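You operate a simulated robot arm through the tools that you are given. There is no shell and no other tool.

You are at the controls of a simulated two-armed robot. One attempt, no reset.

## Task
Smooth the pillowcase, fold it and lay it in the basket.
Fine: work the creases out with the smoothing block before folding and put the block back. Set down upright: smoothing block. What is to be rubbed or washed off counts as gone when no trace of it is left.
Where things are to end (x, y in the base frame): pillowcase within 0.05 m of [0.37, -0.78].

The check looks at the end state, three seconds after you hand in, the way a careful person would. Anything else that was tipped, shoved, dropped, spilled or broken makes it a failure. Flat cloth is picked up by pressing the open fingertips on it (5 to 10 N) and closing them slowly along it; thin cloth reads only 2 to 8 mm in the jaws.

## Robot
Two 7-joint arms with fingered hands on one trunk that stands fixed in place. Base frame: the origin is at the foot of the trunk, x ahead of it, y to its left, z up; the work surface is at about z = 0.82. Units: m, degrees, N and s.
The left shoulder is at [0.07, 0.157, 1.289], the right one opposite. With the tool pointing down near the work surface each hand reaches from about 0.1 to 0.88 m from the base axis, measured 20 degrees to its own side. Payload 5 kg a hand.
Tool frame (each hand has its own): the origin (TCP) lies between the finger pads and is the grasp point; the fingertips stand 0.031 m ahead of it; z points along the fingers, y is the line along which they close. The gripper opens to 0.156 m; its body begins 0.088 m behind the TCP. The gripper is a hand of 4 fingers: y runs from the thumb to the fingers, the wrist lies at [0, 0, -0.249] in the tool frame, and closing takes about 1.5 s.
Orientation is that of the tool frame in the base frame, as a unit quaternion [w, x, y, z]. With the fingers straight down and closing along the base's y, the tool's x points along the base's -x, its y along +y and its z along -z.

## Interface
- The arms move only by the tool move_arm. It takes "left_plan", "right_plan" or both (then of equal length, played together; a hand with none holds still); each is a list of rows, each an object (a shift or turn left out is 0, a gripper value left out holds the last) with "rot": the turn, a rotation vector about the tool's x, y, z in degrees, a list of three; "offset": the shift along the tool's x, y, z in cm, a list of three; "gripper": the closure, from 0 (fully open) to 1 (shut). In form: [{"rot": [rx, ry, rz], "offset": [dx, dy, dz], "gripper": gripper}, ...]. A call has 1 to 20 rows; each row shifts and turns the commanded pose from where the row before left it, along the tool's axes as they then stand. Each row takes 0.2 s and may step no farther than 0.05 m and 8.6 degrees from the row before; otherwise, or with a gripper value out of range, the whole call is refused. A pose out of reach is approached as far as the arm can. The call stops where the force on the tool passes 90 N (or 10 N more than at its start, if that is more) or the arm is blocked; 0.2 s more then pass. Each finger travels about 0.108 m/s and halts on what it meets, pressing with about 27 N; the grip force reading is that of the motor and also rises with nothing between the fingers. The clock runs only during rows and for 0.2 s after the last one: add rows that do not move to give the fingers time. The reply holds the time, the measured pose of the TCP, the force on the tool along the base axes, the opening and the grip force, in the units named above and with some noise, with the torque about the TCP (base axes, N m) and any sound that the robot's microphone picked up.
- Cameras (640 x 400 px; columns grow to the right, rows downward): "scene" is now at [0.1227, -0.04, 1.53]; the picture's right is [-0.45, -0.89, -0.00], its down [-0.55, 0.28, -0.79] and it looks along [0.71, -0.36, -0.61] (base axes); focal length 317 px, centre (320, 200). "left" rides on the left gripper at [-0.072, 0.002, -0.111] in its tool frame; the picture's right is [-0.02, -1.00, 0.00], its down [0.84, -0.02, -0.54] and it looks along [0.54, -0.01, 0.84] (tool axes); focal length 234 px, centre (320, 200). "right" rides on the right gripper at [0.072, 0.002, -0.111] in its tool frame; the picture's right is [-0.02, 1.00, 0.00], its down [-0.84, -0.02, -0.54] and it looks along [-0.54, -0.01, 0.84] (tool axes); focal length 234 px, centre (320, 200). There is no depth. A picture from a camera that has moved, and an enlarged one, comes with that camera's place and axes in the base frame and with its lens. The place of the scene camera against the robot may be out by one fixed shift of up to 0.025 m in any direction.
- capture(camera): a new picture of that camera. The clock stands still meanwhile.
- slide_trunk(by): slides the trunk up (or, below 0, down) by that many m; the arms and the scene camera ride with it, the base frame stays. It gives what a move gives, with no picture.
- preshape(shape, hand): the hand has 4 fingers and takes this shape, open, in about a second: jaw (thumb against the fingers, like two jaws); tri (thumb and two fingers); tip (a fingertip pinch); poke (one finger out to press); point (the index stretched); flat (the hand flat); cup (the hand cupped); fist (a fist). The gripper value then closes the fingers along that shape, each until it touches; the sizes above hold for jaw. It gives what a move gives, with no picture.
- aim_head(pan, tilt): turns the head with the scene camera to pan (to the left, within 86 degrees either way) and tilt (down, from -29 to 69), counted from straight ahead of the robot. It gives what a move gives.
- close_up(camera, box): a new picture of the part [left, top, right, bottom] of that camera's present view, enlarged. The clock stands still meanwhile.
- sign_off(): hands the job in; it is judged then, once.

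Places have to be worked out from the pictures, the camera data and where the tool is seen. Open the grippers and draw the arms clear of the work before you hand the job in, unless the task says otherwise.

The tools are called after "Request:" as name(argument=value, ...) on one line, values as JSON. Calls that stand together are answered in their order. move_arm: Moves the arms, as the interface text tells. Its arguments: {"type":"object","properties":{"left_plan":{"type":"array","items":{"type":"object","properties":{"rot":{"type":"array","items":{"type":"number"}},"offset":{"type":"array","items":{"type":"number"}},"gripper":{"type":"number"}}}},"right_plan":{"type":"array","items":{"type":"object","properties":{"rot":{"type":"array","items":{"type":"number"}},"offset":{"type":"array","items":{"type":"number"}},"gripper":{"type":"number"}}}}},"required":[]} The other tools are called the same way: slide_trunk (by) moves the trunk up or down; preshape (shape, hand) gives the hand a shape; aim_head (pan, tilt) turns the head that bears the scene camera; capture (camera) takes a picture; close_up (camera, box) takes an enlarged picture of a part of a camera's view; sign_off () hands the job in.

At the start:

```text
clock: 0.0
left_tool_pos: [0.6174, -0.0038, 1.1833]
left_ee_rot: [0.0, 0.0, 1.0, 0.001]
left_force: [0.4, 0.3, -0.1]
left_wrist_torque: [0.0, 0.02, 0.03]
left_gripper_width: 0.1557
left_grasp_force: 0.1
left_shape: jaw
right_tool_pos: [0.4706, -0.5711, 1.1364]
right_ee_rot: [-0.001, 0.0, 1.0, 0.0]
right_force: [-0.1, 0.1, -0.3]
right_wrist_torque: [0.0, -0.06, -0.02]
right_gripper_width: 0.1561
right_grasp_force: 0.2
right_shape: jaw
trunk travel left (down, up): [-0.675, 0.265]
head pan, tilt (commanded): [-26.8, 37.7]
```

scene: 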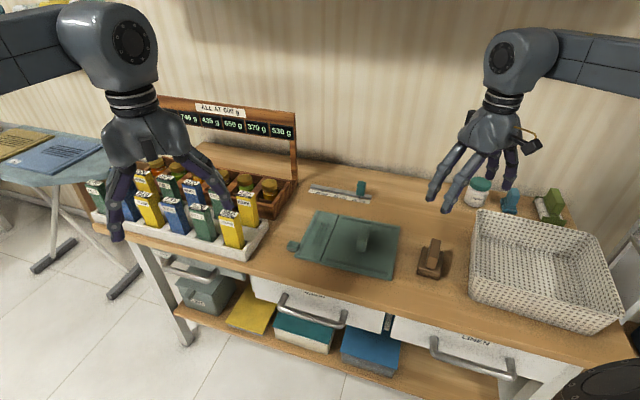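
right: 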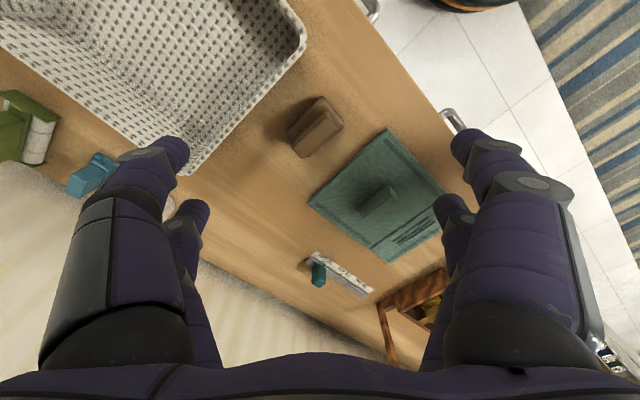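
left: 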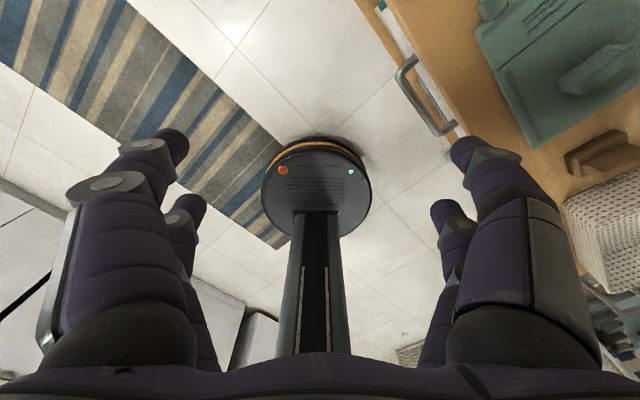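

The pictures show a basket on the right, a green folded-looking cloth or board in the middle with something on it, and a brown block beside it. I'll look closer before moving anything.

Request:
close_up(camera="scene", box=[270, 160, 470, 300])

Request:
close_up(camera="scene", box=[420, 150, 640, 350])

Request:
close_up(camera="right", box=[250, 80, 470, 280])

```text
2.86 times, centred on (370, 230) of scene
camera zoom: at [0.1227, -0.04, 1.53], right [-0.45, -0.89, 0.0], down [-0.55, 0.28, -0.79], along [0.71, -0.36, -0.61], focal length 904 px, centre (177, 114)
```

zoom: 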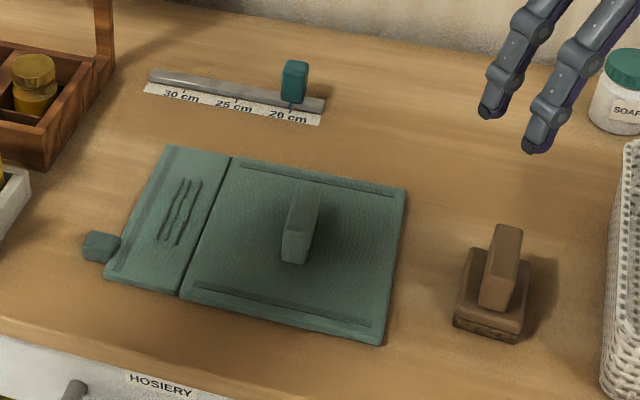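

```text
2.00 times, centred on (530, 250) of scene
camera zoom: at [0.1227, -0.04, 1.53], right [-0.45, -0.89, 0.0], down [-0.55, 0.28, -0.79], along [0.71, -0.36, -0.61], focal length 633 px, centre (-100, 100)
```

zoom: 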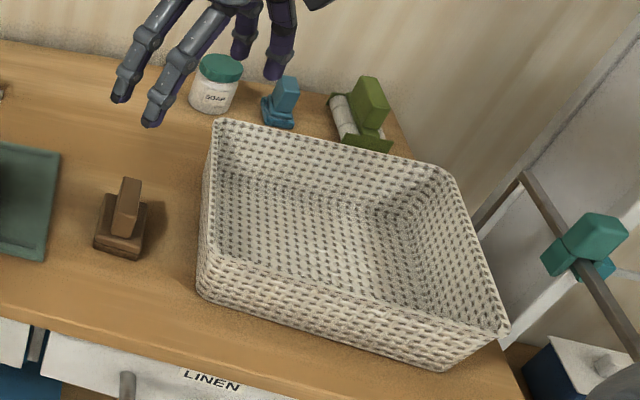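

```text
2.00 times, centred on (360, 180) of right
camera zoom: at [0.3994, -0.5691, 1.2469], right [0.02, 1.0, 0.0], down [0.84, -0.02, 0.54], along [0.54, -0.01, -0.84], focal length 468 px, centre (240, 240)
```

zoom: 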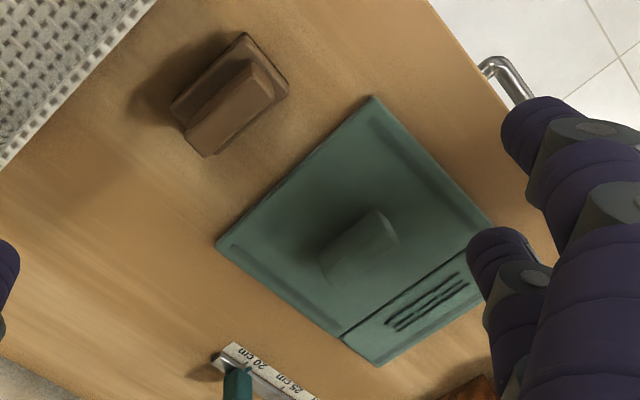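

The pieces look clear: a green pillowcase with a crease-marked flap, a seam, a tab and a handle. The smoothing block is near (0.51, -0.58) and the basket is around (0.37, -0.78). I yaw the right hand about 44° to line up with the table and look again.

Request:
move_arm(right_plan=[{"rot": [0, 0, 7.4]}, {"rot": [0, 0, 7.4]}, {"rot": [0, 0, 7.4]}, {"rot": [0, 0, 7.4]}, {"rot": [0, 0, 7.4]}, {"rot": [0, 0, 7.4]}])

Request:
capture(camera="right")

Request:
capture(camera="scene")

```text
clock: 1.4
left_tool_pos: [0.6169, -0.005, 1.182]
left_ee_rot: [0.0, 0.0, 1.0, 0.0]
left_force: [0.0, -1.3, 0.5]
left_wrist_torque: [0.0, 0.04, -0.02]
left_gripper_width: 0.156
left_grasp_force: 0.0
left_shape: jaw
right_tool_pos: [0.4712, -0.5699, 1.1362]
right_ee_rot: [0.0, 0.379, 0.925, 0.0]
right_force: [-0.6, -0.1, -0.2]
right_wrist_torque: [-0.01, 0.03, 0.02]
right_gripper_width: 0.1556
right_grasp_force: 0.0
right_shape: jaw
trunk travel left (down, up): [-0.675, 0.265]
head pan, tilt (commanded): [-26.8, 37.7]
```

```text
taken
camera right: at [0.421, -0.5189, 1.2468], right [0.72, 0.7, 0.0], down [0.58, -0.6, 0.54], along [0.38, -0.39, -0.84], focal length 234 px, centre (320, 200)
```

right: 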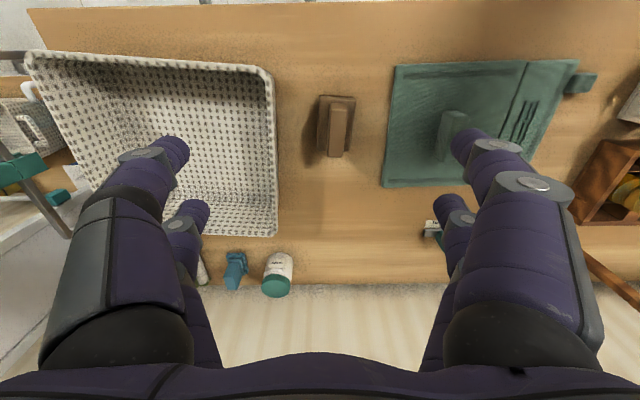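

```text
taken
camera scene: at [0.1227, -0.0397, 1.53], right [-0.45, -0.89, 0.0], down [-0.55, 0.28, -0.79], along [0.71, -0.36, -0.61], focal length 317 px, centre (320, 200)
```

scene: 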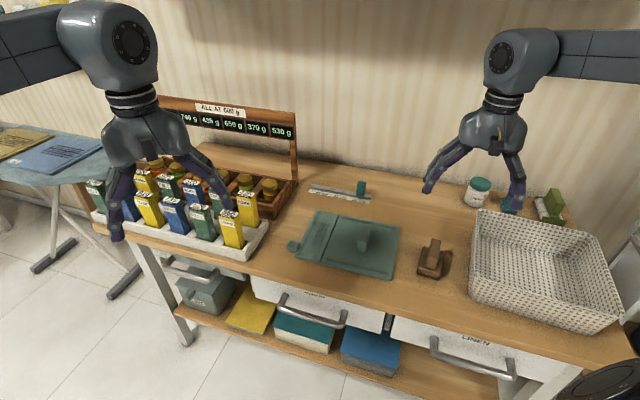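

The hand now lines up with the table. I zoom in on the block, the pillowcase and the basket from this view to measure them.

Request:
close_up(camera="right", box=[280, 60, 440, 200])

Request:
close_up(camera="right", box=[370, 40, 640, 210])

Request:
close_up(camera="right", box=[10, 30, 300, 250])

```text
2.86 times, centred on (360, 130) of right
camera zoom: at [0.421, -0.5189, 1.2468], right [0.72, 0.7, 0.0], down [0.58, -0.6, 0.54], along [0.38, -0.39, -0.84], focal length 669 px, centre (206, 400)
```

zoom: 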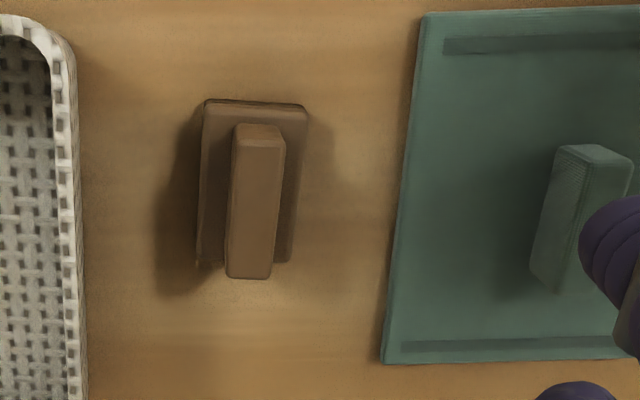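

```text
2.35 times, centred on (505, 125) of right
camera zoom: at [0.421, -0.5189, 1.2468], right [0.72, 0.7, 0.0], down [0.58, -0.6, 0.54], along [0.38, -0.39, -0.84], focal length 551 px, centre (-115, 376)
```

zoom: 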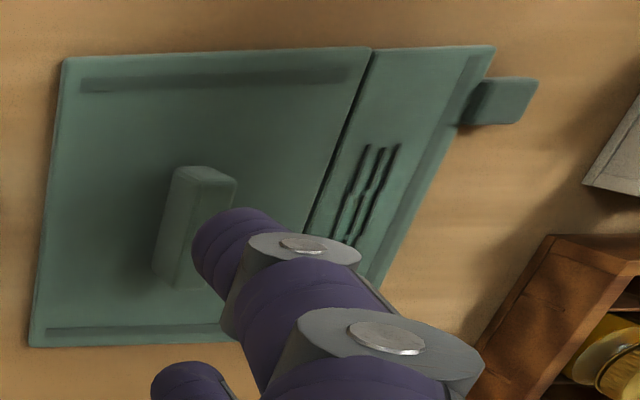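

```text
1.82 times, centred on (155, 140) of right
camera zoom: at [0.421, -0.5189, 1.2468], right [0.72, 0.7, 0.0], down [0.58, -0.6, 0.54], along [0.38, -0.39, -0.84], focal length 426 px, centre (620, 309)
```

zoom: 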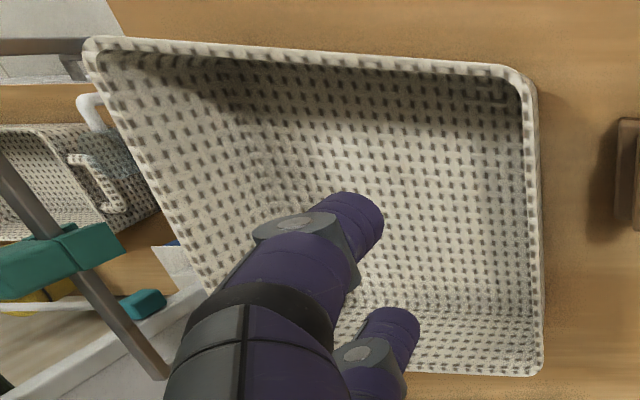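

The block's handle measures about 2.6 cm wide, with its top near z = 0.89, centred around (0.518, -0.578) and yawed about 4° past the present hand. I half-close the hand so it clears the basket wall, move it above the block to about z = 1.0 and check again.

Request:
move_arm(right_plan=[{"rot": [0, 0, 4], "gripper": 0.4}, {"offset": [-3.7, 2.9, 0]}, {"offset": [0, 0, 4]}, {"offset": [0, 0, 4]}, {"offset": [0, 0, 4]}, {}, {}])

Request:
capture(camera="right")

Request:
capture(camera="scene")

```text
clock: 3.0
left_tool_pos: [0.6174, -0.0042, 1.1836]
left_ee_rot: [-0.001, 0.0, 1.0, 0.0]
left_force: [0.4, 0.3, -0.3]
left_wrist_torque: [0.03, -0.03, -0.01]
left_gripper_width: 0.156
left_grasp_force: 0.1
left_shape: jaw
right_tool_pos: [0.5162, -0.5794, 1.0173]
right_ee_rot: [0.0, 0.41, 0.912, 0.0]
right_force: [-0.2, -1.1, 0.3]
right_wrist_torque: [0.02, 0.0, 0.0]
right_gripper_width: 0.0943
right_grasp_force: 0.1
right_shape: jaw
trunk travel left (down, up): [-0.675, 0.265]
head pan, tilt (commanded): [-26.8, 37.7]
```

```text
taken
camera right: at [0.4699, -0.5237, 1.1272], right [0.76, 0.65, 0.0], down [0.54, -0.64, 0.54], along [0.35, -0.42, -0.84], focal length 234 px, centre (320, 200)
```

right: 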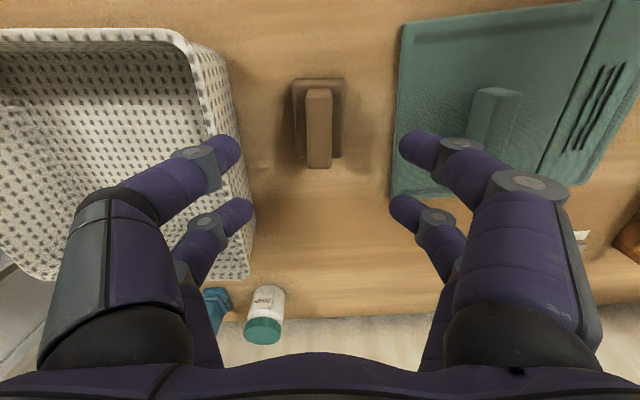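

```text
taken
camera scene: at [0.1224, -0.0397, 1.53], right [-0.45, -0.89, 0.0], down [-0.55, 0.28, -0.79], along [0.71, -0.36, -0.61], focal length 317 px, centre (320, 200)
```

scene: 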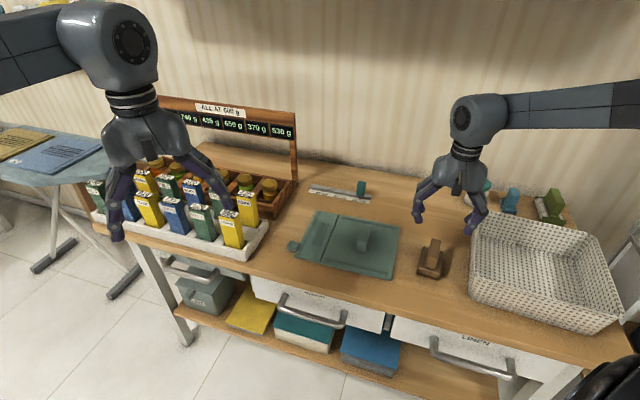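

The hand is centred over the block handle. Before going down between the basket wall and the pillowcase, I check the finger clearance close up.

Request:
close_up(camera="right", box=[170, 20, 420, 290])

Request:
close_up(camera="scene", box=[380, 150, 540, 300])

```text
1.48 times, centred on (295, 155) of right
camera zoom: at [0.4699, -0.5237, 1.1272], right [0.76, 0.65, 0.0], down [0.54, -0.64, 0.54], along [0.35, -0.42, -0.84], focal length 347 px, centre (357, 267)
```

zoom: 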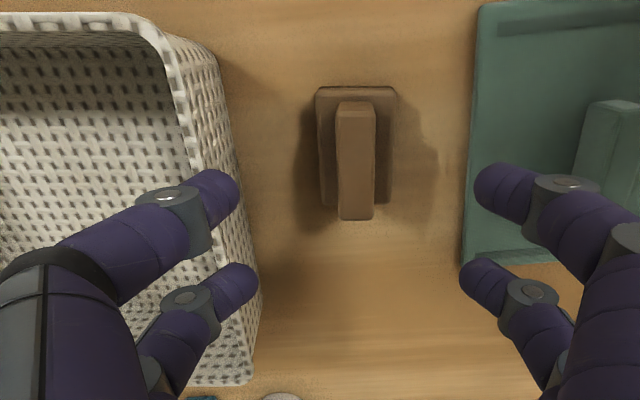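

```text
2.67 times, centred on (460, 225) of scene
camera zoom: at [0.1224, -0.0397, 1.53], right [-0.45, -0.89, 0.0], down [-0.55, 0.28, -0.79], along [0.71, -0.36, -0.61], focal length 844 px, centre (-53, 133)
```

zoom: 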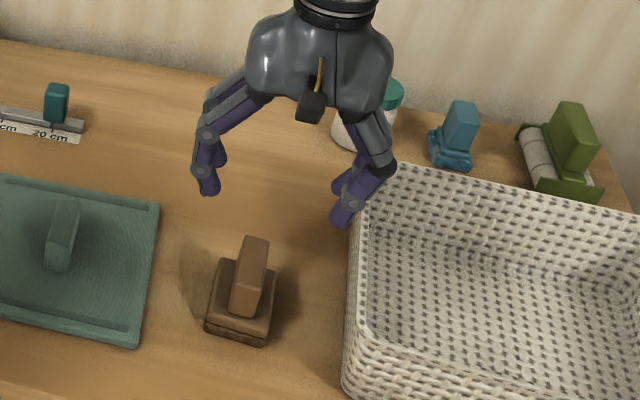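

The basket rim flares to about 9 cm from the block's centreline, so I narrow the hand to about 6 cm before going down and check again.

Request:
move_arm(right_plan=[{"gripper": 0.62}, {"offset": [0, 0, 3]}, {}, {}])

Request:
close_up(camera="right", box=[170, 20, 470, 290])

Request:
close_up(camera="scene", box=[380, 150, 540, 300])

```text
clock: 4.0
left_tool_pos: [0.6166, -0.0039, 1.1838]
left_ee_rot: [0.0, 0.0, 1.0, -0.001]
left_force: [-0.2, -1.3, 0.2]
left_wrist_torque: [-0.02, 0.01, -0.02]
left_gripper_width: 0.1561
left_grasp_force: 0.0
left_shape: jaw
right_tool_pos: [0.517, -0.5792, 0.9862]
right_ee_rot: [0.0, 0.41, 0.912, 0.0]
right_force: [-0.3, 0.8, -0.7]
right_wrist_torque: [0.01, 0.0, 0.0]
right_gripper_width: 0.0597
right_grasp_force: 0.1
right_shape: jaw
trunk travel left (down, up): [-0.675, 0.265]
head pan, tilt (commanded): [-26.8, 37.7]
```

```text
1.48 times, centred on (320, 155) of right
camera zoom: at [0.4698, -0.5233, 1.0976], right [0.76, 0.65, 0.0], down [0.54, -0.64, 0.54], along [0.35, -0.42, -0.84], focal length 347 px, centre (320, 267)
```

zoom: 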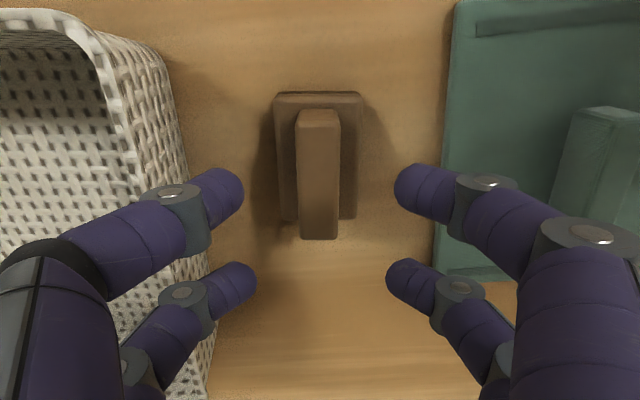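

```text
2.67 times, centred on (460, 225) of scene
camera zoom: at [0.1222, -0.0395, 1.5301], right [-0.45, -0.89, 0.0], down [-0.55, 0.28, -0.79], along [0.71, -0.36, -0.61], focal length 844 px, centre (-53, 133)
```

zoom: 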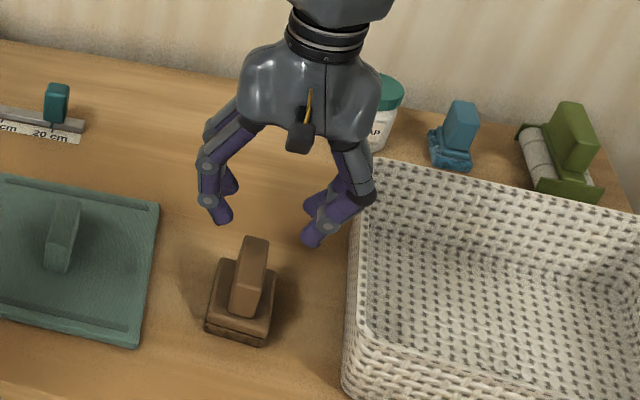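

The fingers straddle the handle with clearance to the basket rim on the left. I go straight down 10 cm to TCP z ≈ 0.886.

Request:
move_arm(right_plan=[{"offset": [0, 0, 2.5]}, {"offset": [0, 0, 2.5]}, {"offset": [0, 0, 2.5]}, {"offset": [0, 0, 2.5]}, {}])

Request:
close_up(camera="right", box=[170, 20, 470, 290])

Request:
close_up(camera="scene", box=[380, 150, 540, 300])

```text
clock: 5.2
left_tool_pos: [0.6173, -0.0048, 1.1838]
left_ee_rot: [0.0, 0.001, 1.0, 0.0]
left_force: [-0.1, -0.3, 0.1]
left_wrist_torque: [0.02, 0.0, -0.01]
left_gripper_width: 0.1557
left_grasp_force: 0.2
left_shape: jaw
right_tool_pos: [0.5167, -0.5787, 0.886]
right_ee_rot: [0.0, 0.41, 0.912, -0.001]
right_force: [-0.4, 0.1, 0.7]
right_wrist_torque: [-0.02, 0.0, 0.02]
right_gripper_width: 0.0596
right_grasp_force: 0.0
right_shape: jaw
trunk travel left (down, up): [-0.675, 0.265]
head pan, tilt (commanded): [-26.8, 37.7]
```

```text
1.48 times, centred on (320, 155) of right
camera zoom: at [0.4704, -0.5237, 0.9968], right [0.76, 0.65, 0.0], down [0.54, -0.64, 0.54], along [0.35, -0.42, -0.84], focal length 347 px, centre (320, 267)
```

zoom: 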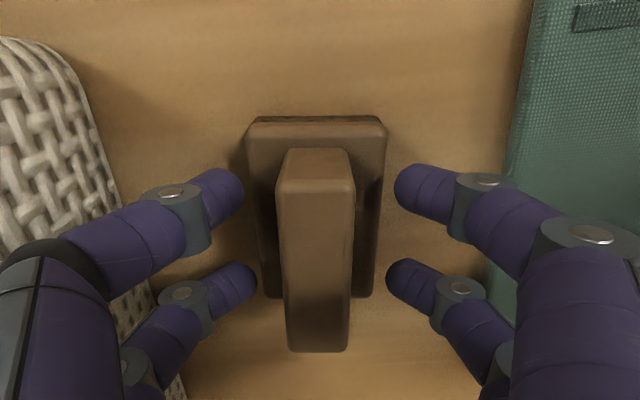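

```text
2.67 times, centred on (460, 225) of scene
camera zoom: at [0.1222, -0.0397, 1.5301], right [-0.45, -0.89, 0.0], down [-0.55, 0.28, -0.79], along [0.71, -0.36, -0.61], focal length 844 px, centre (-53, 133)
```

zoom: 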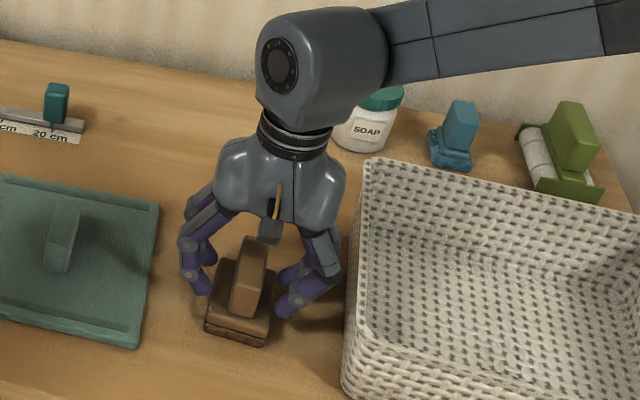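

The handle sits centred between the fingers at full depth with no contact force. I close gradually on it.

Request:
move_arm(right_plan=[{"gripper": 0.7}, {"gripper": 0.78}, {"gripper": 0.84}, {"gripper": 0.9}, {"gripper": 1.0}, {}, {}, {}])

Request:
close_up(camera="right", box=[170, 20, 470, 290])

```text
clock: 7.0
left_tool_pos: [0.6187, -0.0042, 1.1835]
left_ee_rot: [0.0, 0.0, 1.0, 0.0]
left_force: [-0.3, 1.2, -0.7]
left_wrist_torque: [0.01, 0.04, -0.03]
left_gripper_width: 0.1557
left_grasp_force: 0.1
left_shape: jaw
right_tool_pos: [0.5175, -0.5787, 0.8857]
right_ee_rot: [0.0, 0.409, 0.912, 0.0]
right_force: [-0.4, 0.4, 0.2]
right_wrist_torque: [0.0, -0.05, 0.02]
right_gripper_width: 0.0201
right_grasp_force: 27.1
right_shape: jaw
trunk travel left (down, up): [-0.675, 0.265]
head pan, tilt (commanded): [-26.8, 37.7]
```

```text
1.48 times, centred on (320, 155) of right
camera zoom: at [0.4707, -0.5238, 0.9966], right [0.76, 0.65, 0.0], down [0.54, -0.64, 0.54], along [0.35, -0.42, -0.84], focal length 347 px, centre (320, 267)
```

zoom: 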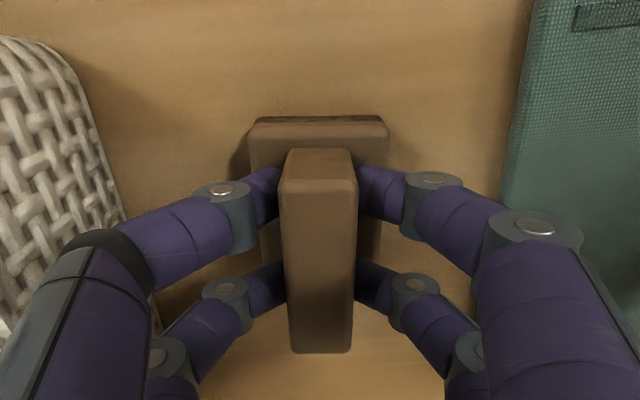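

The block is gripped at 27 N; its resting pose is TCP (0.517, -0.579, 0.886). I lift it straight up and verify the hold.

Request:
move_arm(right_plan=[{"offset": [0, 0, -1.5]}, {"offset": [0, 0, -3]}, {"offset": [0, 0, -3]}, {"offset": [0, 0, -3]}, {"offset": [0, 0, -3]}, {}])

Request:
capture(camera="right")

Request:
close_up(camera="scene", box=[270, 130, 540, 300])

```text
clock: 8.4
left_tool_pos: [0.6165, -0.0053, 1.1841]
left_ee_rot: [0.0, 0.0, 1.0, -0.001]
left_force: [-0.4, -0.4, -1.3]
left_wrist_torque: [0.01, 0.01, -0.02]
left_gripper_width: 0.156
left_grasp_force: 0.0
left_shape: jaw
right_tool_pos: [0.518, -0.5792, 1.02]
right_ee_rot: [-0.001, 0.41, 0.912, 0.0]
right_force: [0.6, -0.3, -0.7]
right_wrist_torque: [-0.01, 0.03, 0.04]
right_gripper_width: 0.0203
right_grasp_force: 27.0
right_shape: jaw
trunk travel left (down, up): [-0.675, 0.265]
head pan, tilt (commanded): [-26.8, 37.7]
```

```text
taken
camera right: at [0.4714, -0.5245, 1.1317], right [0.76, 0.65, 0.0], down [0.54, -0.64, 0.54], along [0.35, -0.42, -0.84], focal length 234 px, centre (320, 200)
```

right: 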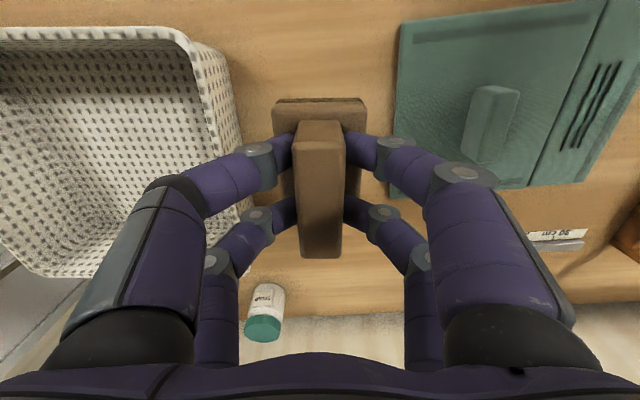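

```text
2.35 times, centred on (405, 215) of scene
camera zoom: at [0.1233, -0.0407, 1.5299], right [-0.45, -0.89, 0.0], down [-0.55, 0.28, -0.79], along [0.71, -0.36, -0.61], focal length 745 px, centre (120, 165)
```

zoom: 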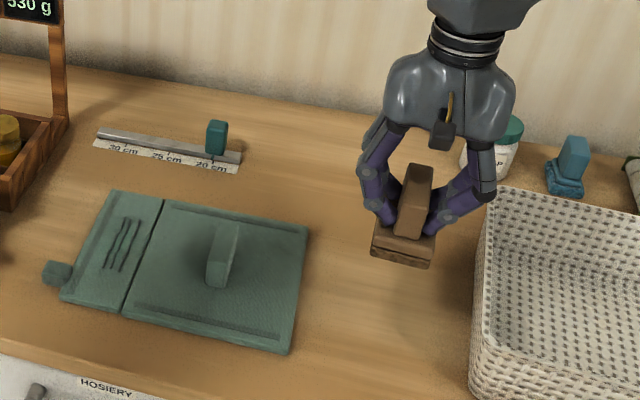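

The block is up and held level. I turn 4.6° to match the pillowcase and carry it over the crease patch near (0.763, -0.356), staying at z ≈ 1.02 to clear the pillowcase handle.

Request:
move_arm(right_plan=[{"rot": [0, 0, -4.6]}, {"offset": [-0.26, 3.68, 0]}, {"offset": [-0.26, 3.68, 0]}, {"offset": [-0.26, 3.68, 0]}, {"offset": [-0.26, 3.68, 0]}, {"offset": [-0.26, 3.68, 0]}, {"offset": [-0.26, 3.68, 0]}, {"offset": [-0.26, 3.68, 0]}, {"offset": [-0.26, 3.68, 0]}, {}])

Request:
capture(camera="right")

Request:
capture(camera="scene")

```text
clock: 10.6
left_tool_pos: [0.6167, -0.0041, 1.1844]
left_ee_rot: [0.0, -0.001, 1.0, 0.0]
left_force: [-0.5, -0.1, -0.6]
left_wrist_torque: [0.0, 0.0, -0.02]
left_gripper_width: 0.156
left_grasp_force: 0.0
left_shape: jaw
right_tool_pos: [0.7348, -0.382, 1.0223]
right_ee_rot: [0.001, 0.374, 0.927, 0.0]
right_force: [0.2, 0.3, -0.5]
right_wrist_torque: [0.0, 0.01, -0.02]
right_gripper_width: 0.0202
right_grasp_force: 26.8
right_shape: jaw
trunk travel left (down, up): [-0.675, 0.265]
head pan, tilt (commanded): [-26.8, 37.7]
```

```text
taken
camera right: at [0.6851, -0.3307, 1.1332], right [0.71, 0.7, 0.0], down [0.59, -0.6, 0.54], along [0.38, -0.39, -0.84], focal length 234 px, centre (320, 200)
```

right: 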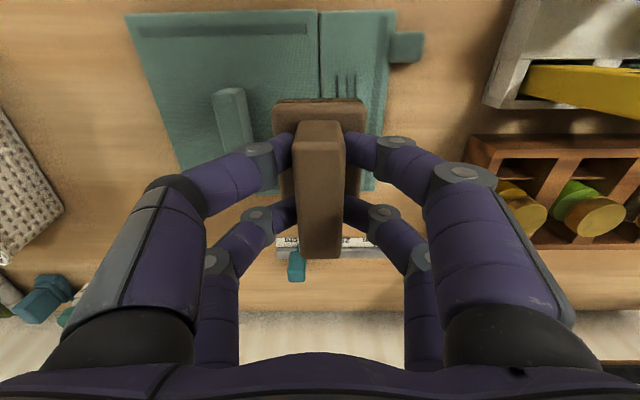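

```text
taken
camera scene: at [0.122, -0.0402, 1.5301], right [-0.45, -0.89, 0.0], down [-0.55, 0.28, -0.79], along [0.71, -0.36, -0.61], focal length 317 px, centre (320, 200)
```

scene: 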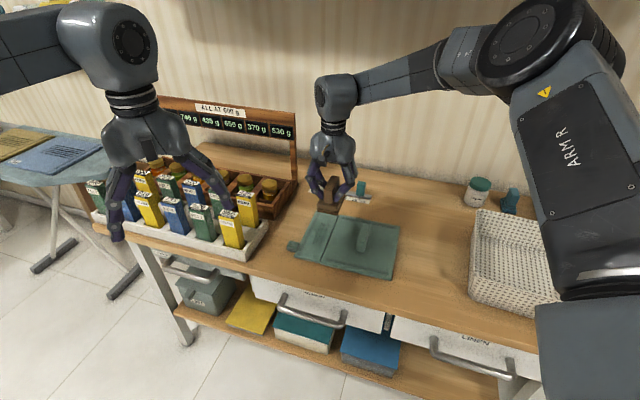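

I'm one step short of the patch. I zoom in to fix the crease position exactly before setting the block down on it.

Request:
close_up(camera="right", box=[270, 0, 470, 130])

Request:
close_up(camera="scene", box=[270, 150, 420, 290])

```text
3.08 times, centred on (370, 65) of right
camera zoom: at [0.6851, -0.3307, 1.1332], right [0.71, 0.7, 0.0], down [0.59, -0.6, 0.54], along [0.38, -0.39, -0.84], focal length 720 px, centre (166, 615)
```

zoom: 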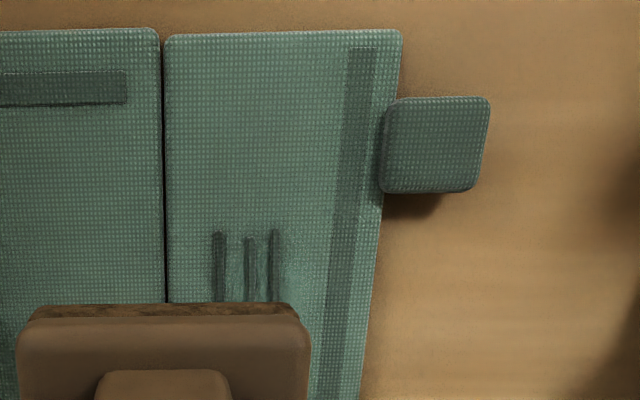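

```text
2.86 times, centred on (345, 220) of scene
camera zoom: at [0.122, -0.0402, 1.5301], right [-0.45, -0.89, 0.0], down [-0.55, 0.28, -0.79], along [0.71, -0.36, -0.61], focal length 904 px, centre (249, 143)
```

zoom: 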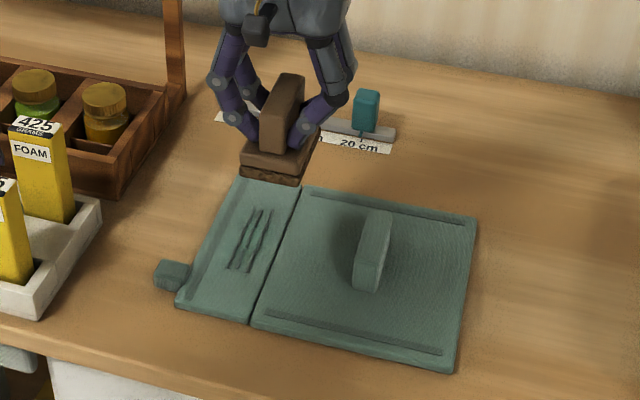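

The creases sit about 3 cm outside the seam, centred near (0.763, -0.363) and running about 10 cm along the table's depth. I move over them and lower to just above the cloth.

Request:
move_arm(right_plan=[{"offset": [-0.7, 3.3, 0]}, {"offset": [0, 0, 3.5]}, {"offset": [0, 0, 3.5]}, {"offset": [0, 0, 3.0]}, {"offset": [0, 0, 1.0]}, {}])

Request:
close_up(camera="scene", box=[270, 150, 420, 290])

Request:
capture(camera="right")

```text
clock: 12.0
left_tool_pos: [0.6169, -0.0045, 1.1839]
left_ee_rot: [0.0, 0.0, 1.0, 0.0]
left_force: [0.5, -0.7, 0.4]
left_wrist_torque: [0.05, 0.01, -0.01]
left_gripper_width: 0.1558
left_grasp_force: 0.0
left_shape: jaw
right_tool_pos: [0.729, -0.3683, 0.9274]
right_ee_rot: [0.002, 0.373, 0.928, 0.0]
right_force: [0.5, -0.6, -0.9]
right_wrist_torque: [0.02, 0.0, -0.01]
right_gripper_width: 0.0199
right_grasp_force: 27.2
right_shape: jaw
right hand out of reach, approached as far as the arm can: row 2, 3, 4, 5
trunk travel left (down, up): [-0.675, 0.265]
head pan, tilt (commanded): [-26.8, 37.7]
```

```text
2.86 times, centred on (345, 220) of scene
camera zoom: at [0.1228, -0.0398, 1.53], right [-0.45, -0.89, 0.0], down [-0.55, 0.28, -0.79], along [0.71, -0.36, -0.61], focal length 904 px, centre (249, 143)
```

zoom: 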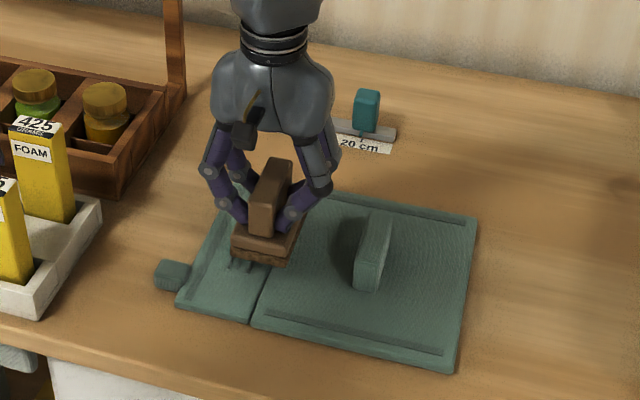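

```text
taken
camera right: at [0.6781, -0.3159, 1.0382], right [0.71, 0.7, 0.0], down [0.59, -0.6, 0.55], along [0.39, -0.39, -0.84], focal length 234 px, centre (320, 200)
```

right: 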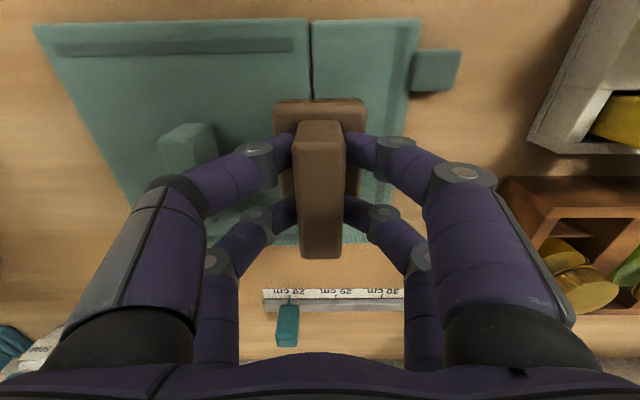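

Going lower at this distance is out of reach with the trunk this high, and the block is still hovering at 0.927. I raise the hand again, then lower the trunk so the shoulder is nearer wrist height.

Request:
move_arm(right_plan=[{"offset": [0, 0, -3.5]}, {"offset": [0, 0, -3.5]}, {"offset": [0, 0, -4]}, {}])

```text
clock: 13.0
left_tool_pos: [0.6182, -0.0045, 1.1833]
left_ee_rot: [0.0, 0.0, 1.0, 0.0]
left_force: [-0.3, -0.5, 0.0]
left_wrist_torque: [-0.01, -0.03, 0.01]
left_gripper_width: 0.156
left_grasp_force: 0.0
left_shape: jaw
right_tool_pos: [0.7286, -0.3663, 1.0369]
right_ee_rot: [0.0, 0.373, 0.928, 0.0]
right_force: [-0.1, -0.1, -1.2]
right_wrist_torque: [-0.02, -0.01, -0.02]
right_gripper_width: 0.02
right_grasp_force: 26.9
right_shape: jaw
trunk travel left (down, up): [-0.675, 0.265]
head pan, tilt (commanded): [-26.8, 37.7]
```

The command re-based at the measured pose. I raise another 4 cm, then drop the trunk 0.14 m; both hands ride down with it and the block still clears the cloth.

Request:
move_arm(right_plan=[{"offset": [0, 0, -2]}, {"offset": [0, 0, -2]}, {}])

Request:
slide_trunk(by=-0.14)

Request:
capture(camera="scene")

```text
clock: 13.8
left_tool_pos: [0.618, -0.0038, 1.1837]
left_ee_rot: [0.0, 0.001, 1.0, 0.0]
left_force: [0.5, 0.5, -0.3]
left_wrist_torque: [0.0, 0.01, 0.0]
left_gripper_width: 0.156
left_grasp_force: 0.1
left_shape: jaw
right_tool_pos: [0.7294, -0.3667, 1.0764]
right_ee_rot: [0.0, 0.373, 0.928, 0.0]
right_force: [-0.3, 0.1, -1.2]
right_wrist_torque: [0.01, 0.02, -0.01]
right_gripper_width: 0.0202
right_grasp_force: 27.1
right_shape: jaw
trunk travel left (down, up): [-0.675, 0.265]
head pan, tilt (commanded): [-26.8, 37.7]
```

```text
clock: 15.5
left_tool_pos: [0.6174, -0.0054, 1.0436]
left_ee_rot: [0.0, 0.0, 1.0, 0.001]
left_force: [0.0, -0.3, -0.4]
left_wrist_torque: [0.03, 0.0, -0.02]
left_gripper_width: 0.156
left_grasp_force: 0.1
left_shape: jaw
right_tool_pos: [0.7305, -0.3658, 0.937]
right_ee_rot: [0.0, 0.373, 0.928, 0.0]
right_force: [0.5, 0.2, -1.0]
right_wrist_torque: [0.0, 0.02, 0.02]
right_gripper_width: 0.02
right_grasp_force: 27.1
right_shape: jaw
trunk travel left (down, up): [-0.535, 0.405]
head pan, tilt (commanded): [-26.8, 37.7]
```

```text
taken
camera scene: at [0.1227, -0.0399, 1.3901], right [-0.45, -0.89, 0.0], down [-0.55, 0.28, -0.79], along [0.71, -0.36, -0.61], focal length 317 px, centre (320, 200)
```

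scene: 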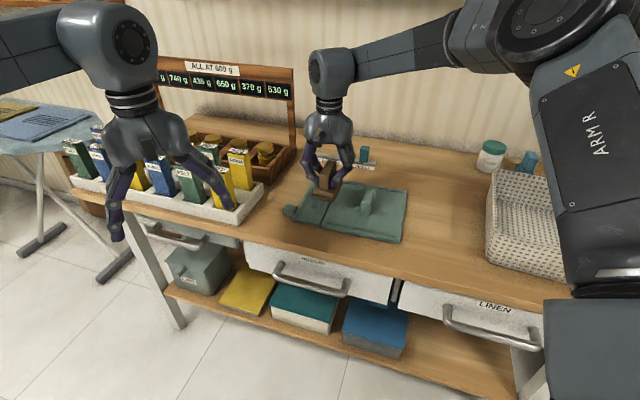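

With the trunk lowered the block hovers at TCP z = 0.937. I move it onto the crease centre and come down to about 1 cm above the cloth.

Request:
move_arm(right_plan=[{"offset": [-2.1, 2.4, 0]}, {"offset": [0, 0, 1.5]}, {"offset": [0, 0, 1.2]}, {}])

Request:
close_up(camera="scene", box=[270, 130, 420, 260])

Request:
capture(camera="right")

```text
clock: 16.5
left_tool_pos: [0.618, -0.0048, 1.0427]
left_ee_rot: [0.0, 0.0, 1.0, -0.001]
left_force: [-0.3, 0.4, 0.4]
left_wrist_torque: [0.03, 0.0, -0.02]
left_gripper_width: 0.1556
left_grasp_force: 0.1
left_shape: jaw
right_tool_pos: [0.7623, -0.3631, 0.9103]
right_ee_rot: [0.0, 0.373, 0.928, 0.0]
right_force: [0.5, -0.5, -0.8]
right_wrist_torque: [-0.02, 0.01, -0.01]
right_gripper_width: 0.0202
right_grasp_force: 27.4
right_shape: jaw
trunk travel left (down, up): [-0.535, 0.405]
head pan, tilt (commanded): [-26.8, 37.7]
```

```text
3.08 times, centred on (345, 195) of scene
camera zoom: at [0.1232, -0.04, 1.3899], right [-0.45, -0.89, 0.0], down [-0.55, 0.28, -0.79], along [0.71, -0.36, -0.61], focal length 974 px, centre (243, 215)
```

zoom: 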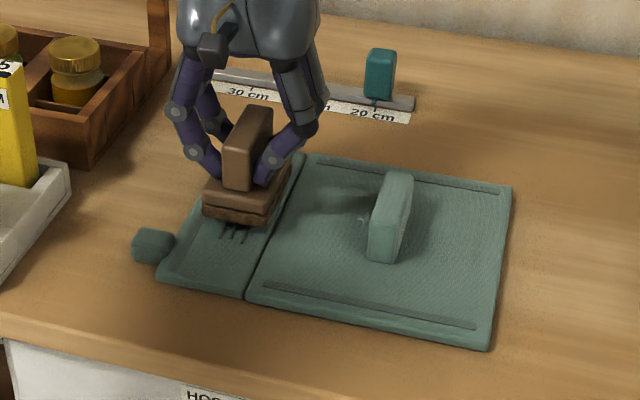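

```text
taken
camera right: at [0.7116, -0.3126, 1.0208], right [0.71, 0.7, 0.0], down [0.59, -0.6, 0.54], along [0.38, -0.39, -0.84], focal length 234 px, centre (320, 200)
```

right: 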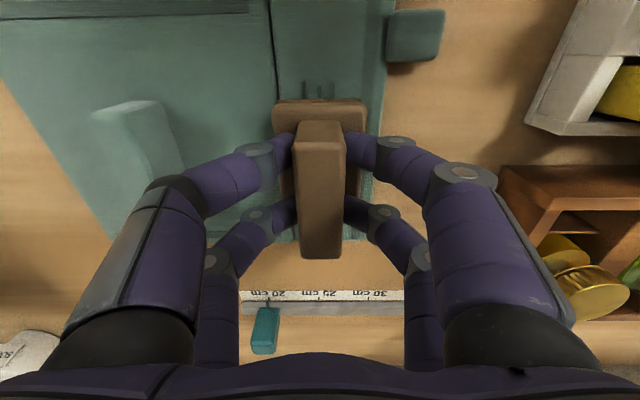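

The block now lies right over the creases. I lower in small steps to find contact.

Request:
move_arm(right_plan=[{"offset": [0, 0, 0.4]}, {"offset": [0, 0, 0.4]}, {}])

```text
clock: 17.3
left_tool_pos: [0.6167, -0.0037, 1.0433]
left_ee_rot: [-0.001, 0.0, 1.0, 0.0]
left_force: [-0.1, -0.6, -0.8]
left_wrist_torque: [0.0, 0.03, 0.01]
left_gripper_width: 0.1557
left_grasp_force: 0.1
left_shape: jaw
right_tool_pos: [0.7617, -0.3632, 0.9033]
right_ee_rot: [0.001, 0.372, 0.928, 0.0]
right_force: [-0.4, 0.2, -0.3]
right_wrist_torque: [-0.03, 0.0, 0.01]
right_gripper_width: 0.02
right_grasp_force: 27.5
right_shape: jaw
trunk travel left (down, up): [-0.535, 0.405]
head pan, tilt (commanded): [-26.8, 37.7]
```

No contact yet at 0.903. I keep stepping down.

Request:
move_arm(right_plan=[{"offset": [0, 0, 0.3]}, {"offset": [0, 0, 0.3]}, {}])

```text
clock: 18.1
left_tool_pos: [0.618, -0.0038, 1.0435]
left_ee_rot: [0.0, 0.0, 1.0, 0.0]
left_force: [0.6, -0.5, 0.1]
left_wrist_torque: [0.0, 0.01, 0.01]
left_gripper_width: 0.1559
left_grasp_force: 0.0
left_shape: jaw
right_tool_pos: [0.7608, -0.3638, 0.8963]
right_ee_rot: [0.0, 0.374, 0.927, 0.0]
right_force: [-0.5, -0.8, 2.5]
right_wrist_torque: [0.03, 0.06, 0.02]
right_gripper_width: 0.0199
right_grasp_force: 26.9
right_shape: jaw
trunk travel left (down, up): [-0.535, 0.405]
head pan, tilt (commanded): [-26.8, 37.7]
```

Contact begins at z ≈ 0.896 with 2.5 N. I press a little more to reach a gentle working force.

Request:
move_arm(right_plan=[{"offset": [0, 0, 0.15]}, {}])

```text
clock: 18.7
left_tool_pos: [0.6156, -0.0036, 1.0439]
left_ee_rot: [-0.001, 0.001, 1.0, -0.001]
left_force: [0.3, 0.1, 0.4]
left_wrist_torque: [-0.01, 0.0, 0.0]
left_gripper_width: 0.1559
left_grasp_force: 0.0
left_shape: jaw
right_tool_pos: [0.7611, -0.3628, 0.8974]
right_ee_rot: [0.001, 0.373, 0.928, 0.0]
right_force: [0.6, -1.8, 8.3]
right_wrist_torque: [0.04, 0.06, -0.01]
right_gripper_width: 0.0201
right_grasp_force: 26.7
right_shape: jaw
trunk travel left (down, up): [-0.535, 0.405]
head pan, tilt (commanded): [-26.8, 37.7]
```

Now about 8 N of downward press. I make a first short stroke along the creases, 2 cm toward me and back, and check that the cloth stays put.

Request:
move_arm(right_plan=[{"offset": [1, 0, 0]}, {"offset": [1, 0, 0]}, {"offset": [1, 0, 0]}, {"offset": [-1, 0, 0]}, {"offset": [-1, 0, 0]}, {"offset": [-1, 0, 0]}, {}])

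Request:
close_up(camera="scene", box=[270, 130, 420, 260])

```text
clock: 20.3
left_tool_pos: [0.6154, -0.0038, 1.0458]
left_ee_rot: [0.0, 0.0, 1.0, -0.001]
left_force: [0.0, -0.3, -0.5]
left_wrist_torque: [-0.02, -0.01, 0.01]
left_gripper_width: 0.156
left_grasp_force: 0.0
left_shape: jaw
right_tool_pos: [0.7609, -0.3623, 0.8965]
right_ee_rot: [0.001, 0.373, 0.928, -0.001]
right_force: [-4.0, 4.0, 9.7]
right_wrist_torque: [0.17, 0.16, -0.04]
right_gripper_width: 0.0204
right_grasp_force: 27.1
right_shape: jaw
trunk travel left (down, up): [-0.535, 0.405]
head pan, tilt (commanded): [-26.8, 37.7]
```

```text
3.08 times, centred on (345, 195) of scene
camera zoom: at [0.121, -0.0386, 1.3902], right [-0.45, -0.89, 0.0], down [-0.55, 0.28, -0.79], along [0.71, -0.36, -0.61], focal length 974 px, centre (243, 215)
```

zoom: 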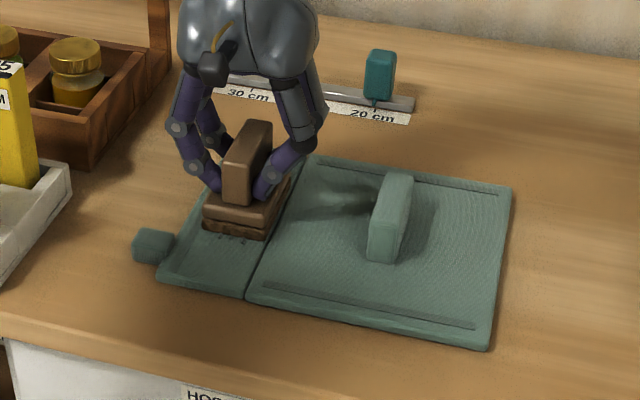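

The pillowcase didn't move and friction is moderate. I do a full set of ±3 cm strokes along the creases.

Request:
move_arm(right_plan=[{"offset": [1.5, 0, 0]}, {"offset": [1.5, 0, 0]}, {"offset": [-1.5, 0, 0]}, {"offset": [-1.5, 0, 0]}, {"offset": [-1.5, 0, 0]}, {"offset": [-1.5, 0, 0]}, {"offset": [1.5, 0, 0]}, {"offset": [1.5, 0, 0]}, {"offset": [1.5, 0, 0]}, {"offset": [1.5, 0, 0]}, {"offset": [-1.5, 0, 0]}, {"offset": [-1.5, 0, 0]}, {"offset": [-1.5, 0, 0]}, {"offset": [-1.5, 0, 0]}, {"offset": [1.5, 0, 0]}, {"offset": [1.5, 0, 0]}, {"offset": [1.5, 0, 0]}, {"offset": [1.5, 0, 0]}, {"offset": [-1.5, 0, 0]}, {"offset": [-1.5, 0, 0]}])

Request:
close_up(camera="scene", box=[270, 130, 420, 260])

Request:
capture(camera="right")

```text
clock: 24.5
left_tool_pos: [0.6173, -0.0035, 1.0424]
left_ee_rot: [0.001, 0.0, 1.0, 0.0]
left_force: [0.0, -0.4, -0.4]
left_wrist_torque: [0.0, -0.01, 0.01]
left_gripper_width: 0.1561
left_grasp_force: 0.1
left_shape: jaw
right_tool_pos: [0.7513, -0.3646, 0.8966]
right_ee_rot: [0.0, 0.373, 0.928, 0.001]
right_force: [-0.1, -0.4, -1.4]
right_wrist_torque: [0.04, 0.02, 0.01]
right_gripper_width: 0.0203
right_grasp_force: 27.1
right_shape: jaw
right hand out of reach, approached as far as the arm can: row 6
trunk travel left (down, up): [-0.535, 0.405]
head pan, tilt (commanded): [-26.8, 37.7]
```

```text
3.08 times, centred on (345, 195) of scene
camera zoom: at [0.123, -0.04, 1.39], right [-0.45, -0.89, 0.0], down [-0.55, 0.28, -0.79], along [0.71, -0.36, -0.61], focal length 974 px, centre (243, 215)
```

zoom: 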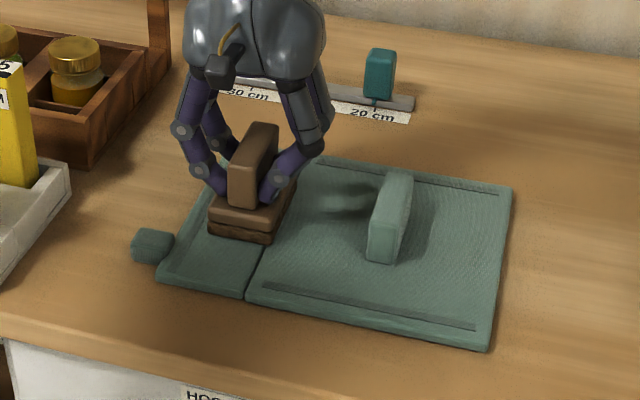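

```text
taken
camera right: at [0.7013, -0.313, 1.0081], right [0.71, 0.7, 0.0], down [0.59, -0.59, 0.54], along [0.38, -0.39, -0.84], focal length 234 px, centre (320, 200)
```

right: 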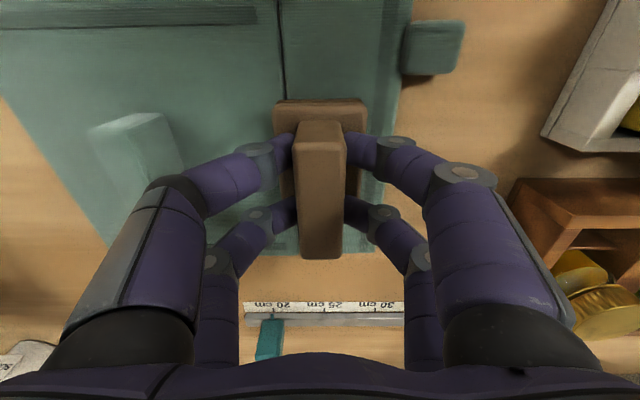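

The last stroke brushed the reach limit and the press eased off. I lift the block and move it aside to inspect the creases.

Request:
move_arm(right_plan=[{"offset": [0, 0, -3]}, {"offset": [0, 0, -4]}, {"offset": [3, 0, -3]}, {"offset": [2, -4, 0]}, {"offset": [0, -4, 0]}, {}])

Request:
close_up(camera="scene", box=[270, 130, 420, 260])

Request:
capture(camera="right")

```text
clock: 25.9
left_tool_pos: [0.6185, -0.0015, 1.0434]
left_ee_rot: [-0.001, 0.0, 1.0, 0.0]
left_force: [0.7, 0.2, 0.1]
left_wrist_torque: [0.01, 0.03, 0.04]
left_gripper_width: 0.156
left_grasp_force: 0.1
left_shape: jaw
right_tool_pos: [0.6607, -0.3874, 0.9975]
right_ee_rot: [0.0, 0.373, 0.928, 0.0]
right_force: [-0.3, -0.1, -1.5]
right_wrist_torque: [-0.03, 0.01, 0.0]
right_gripper_width: 0.0203
right_grasp_force: 27.2
right_shape: jaw
trunk travel left (down, up): [-0.535, 0.405]
head pan, tilt (commanded): [-26.8, 37.7]
```

```text
3.08 times, centred on (345, 195) of scene
camera zoom: at [0.1237, -0.0388, 1.3899], right [-0.45, -0.89, 0.0], down [-0.55, 0.28, -0.79], along [0.71, -0.36, -0.61], focal length 974 px, centre (243, 215)
```

zoom: 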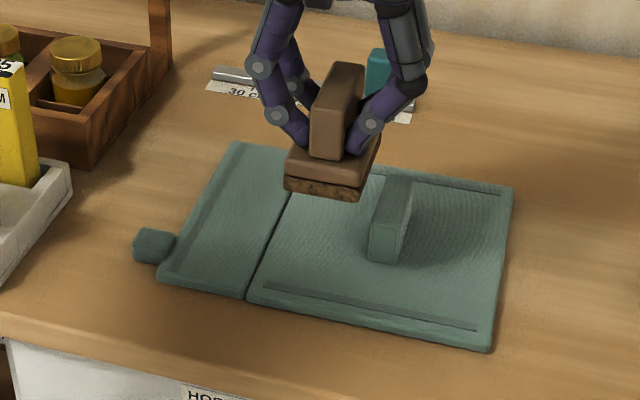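

```text
taken
camera right: at [0.6105, -0.3355, 1.1075], right [0.71, 0.7, 0.0], down [0.59, -0.59, 0.54], along [0.38, -0.39, -0.84], focal length 234 px, centre (320, 200)
```

right: 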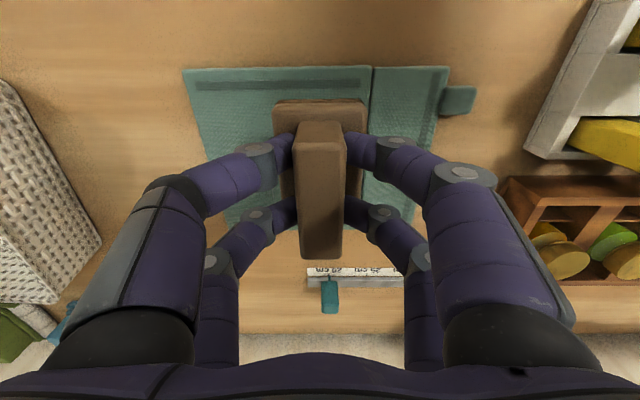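

The creases look gone; I zoom tightly on the flap to check for any trace.

Request:
close_up(camera="scene", box=[300, 160, 350, 205])

Request:
close_up(camera="right", box=[340, 50, 490, 230])

```text
8.89 times, centred on (325, 182) of scene
camera zoom: at [0.1237, -0.0388, 1.3899], right [-0.45, -0.89, 0.0], down [-0.55, 0.28, -0.79], along [0.71, -0.36, -0.61], focal length 2814 px, centre (276, 356)
```

zoom: 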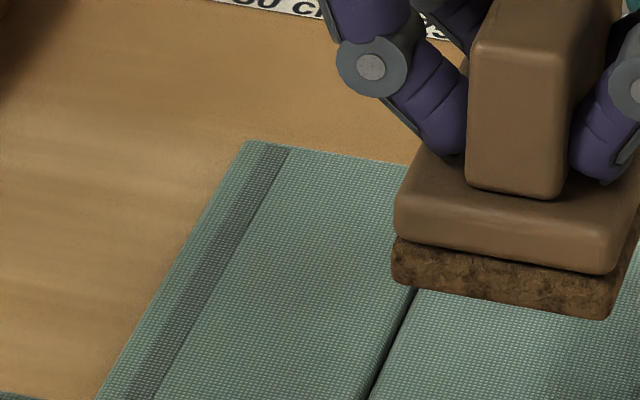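

```text
2.22 times, centred on (415, 140) of right
camera zoom: at [0.6105, -0.3355, 1.1075], right [0.71, 0.7, 0.0], down [0.59, -0.59, 0.54], along [0.38, -0.39, -0.84], focal length 520 px, centre (109, 333)
```

zoom: 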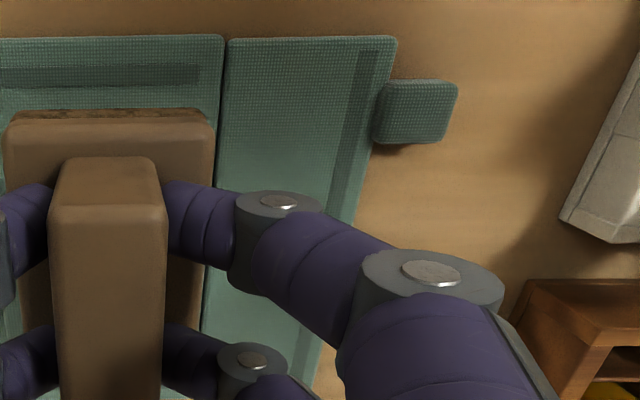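

The visible part is clean. One more zoom on the near half and along the seam before I put the block back.

Request:
close_up(camera="scene", box=[295, 170, 355, 235])

```text
6.15 times, centred on (325, 202) of scene
camera zoom: at [0.1237, -0.0388, 1.3899], right [-0.45, -0.89, 0.0], down [-0.55, 0.28, -0.79], along [0.71, -0.36, -0.61], focal length 1948 px, centre (289, 185)
```

zoom: 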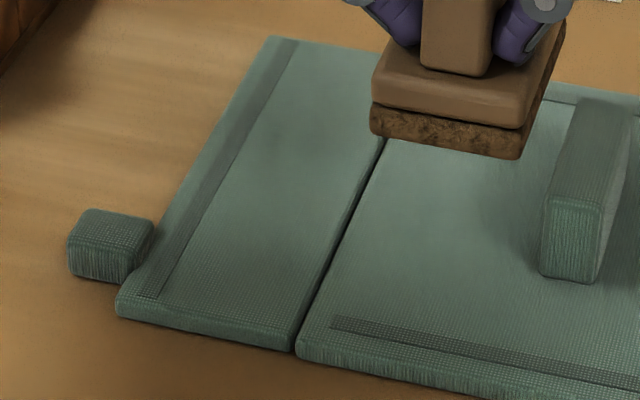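

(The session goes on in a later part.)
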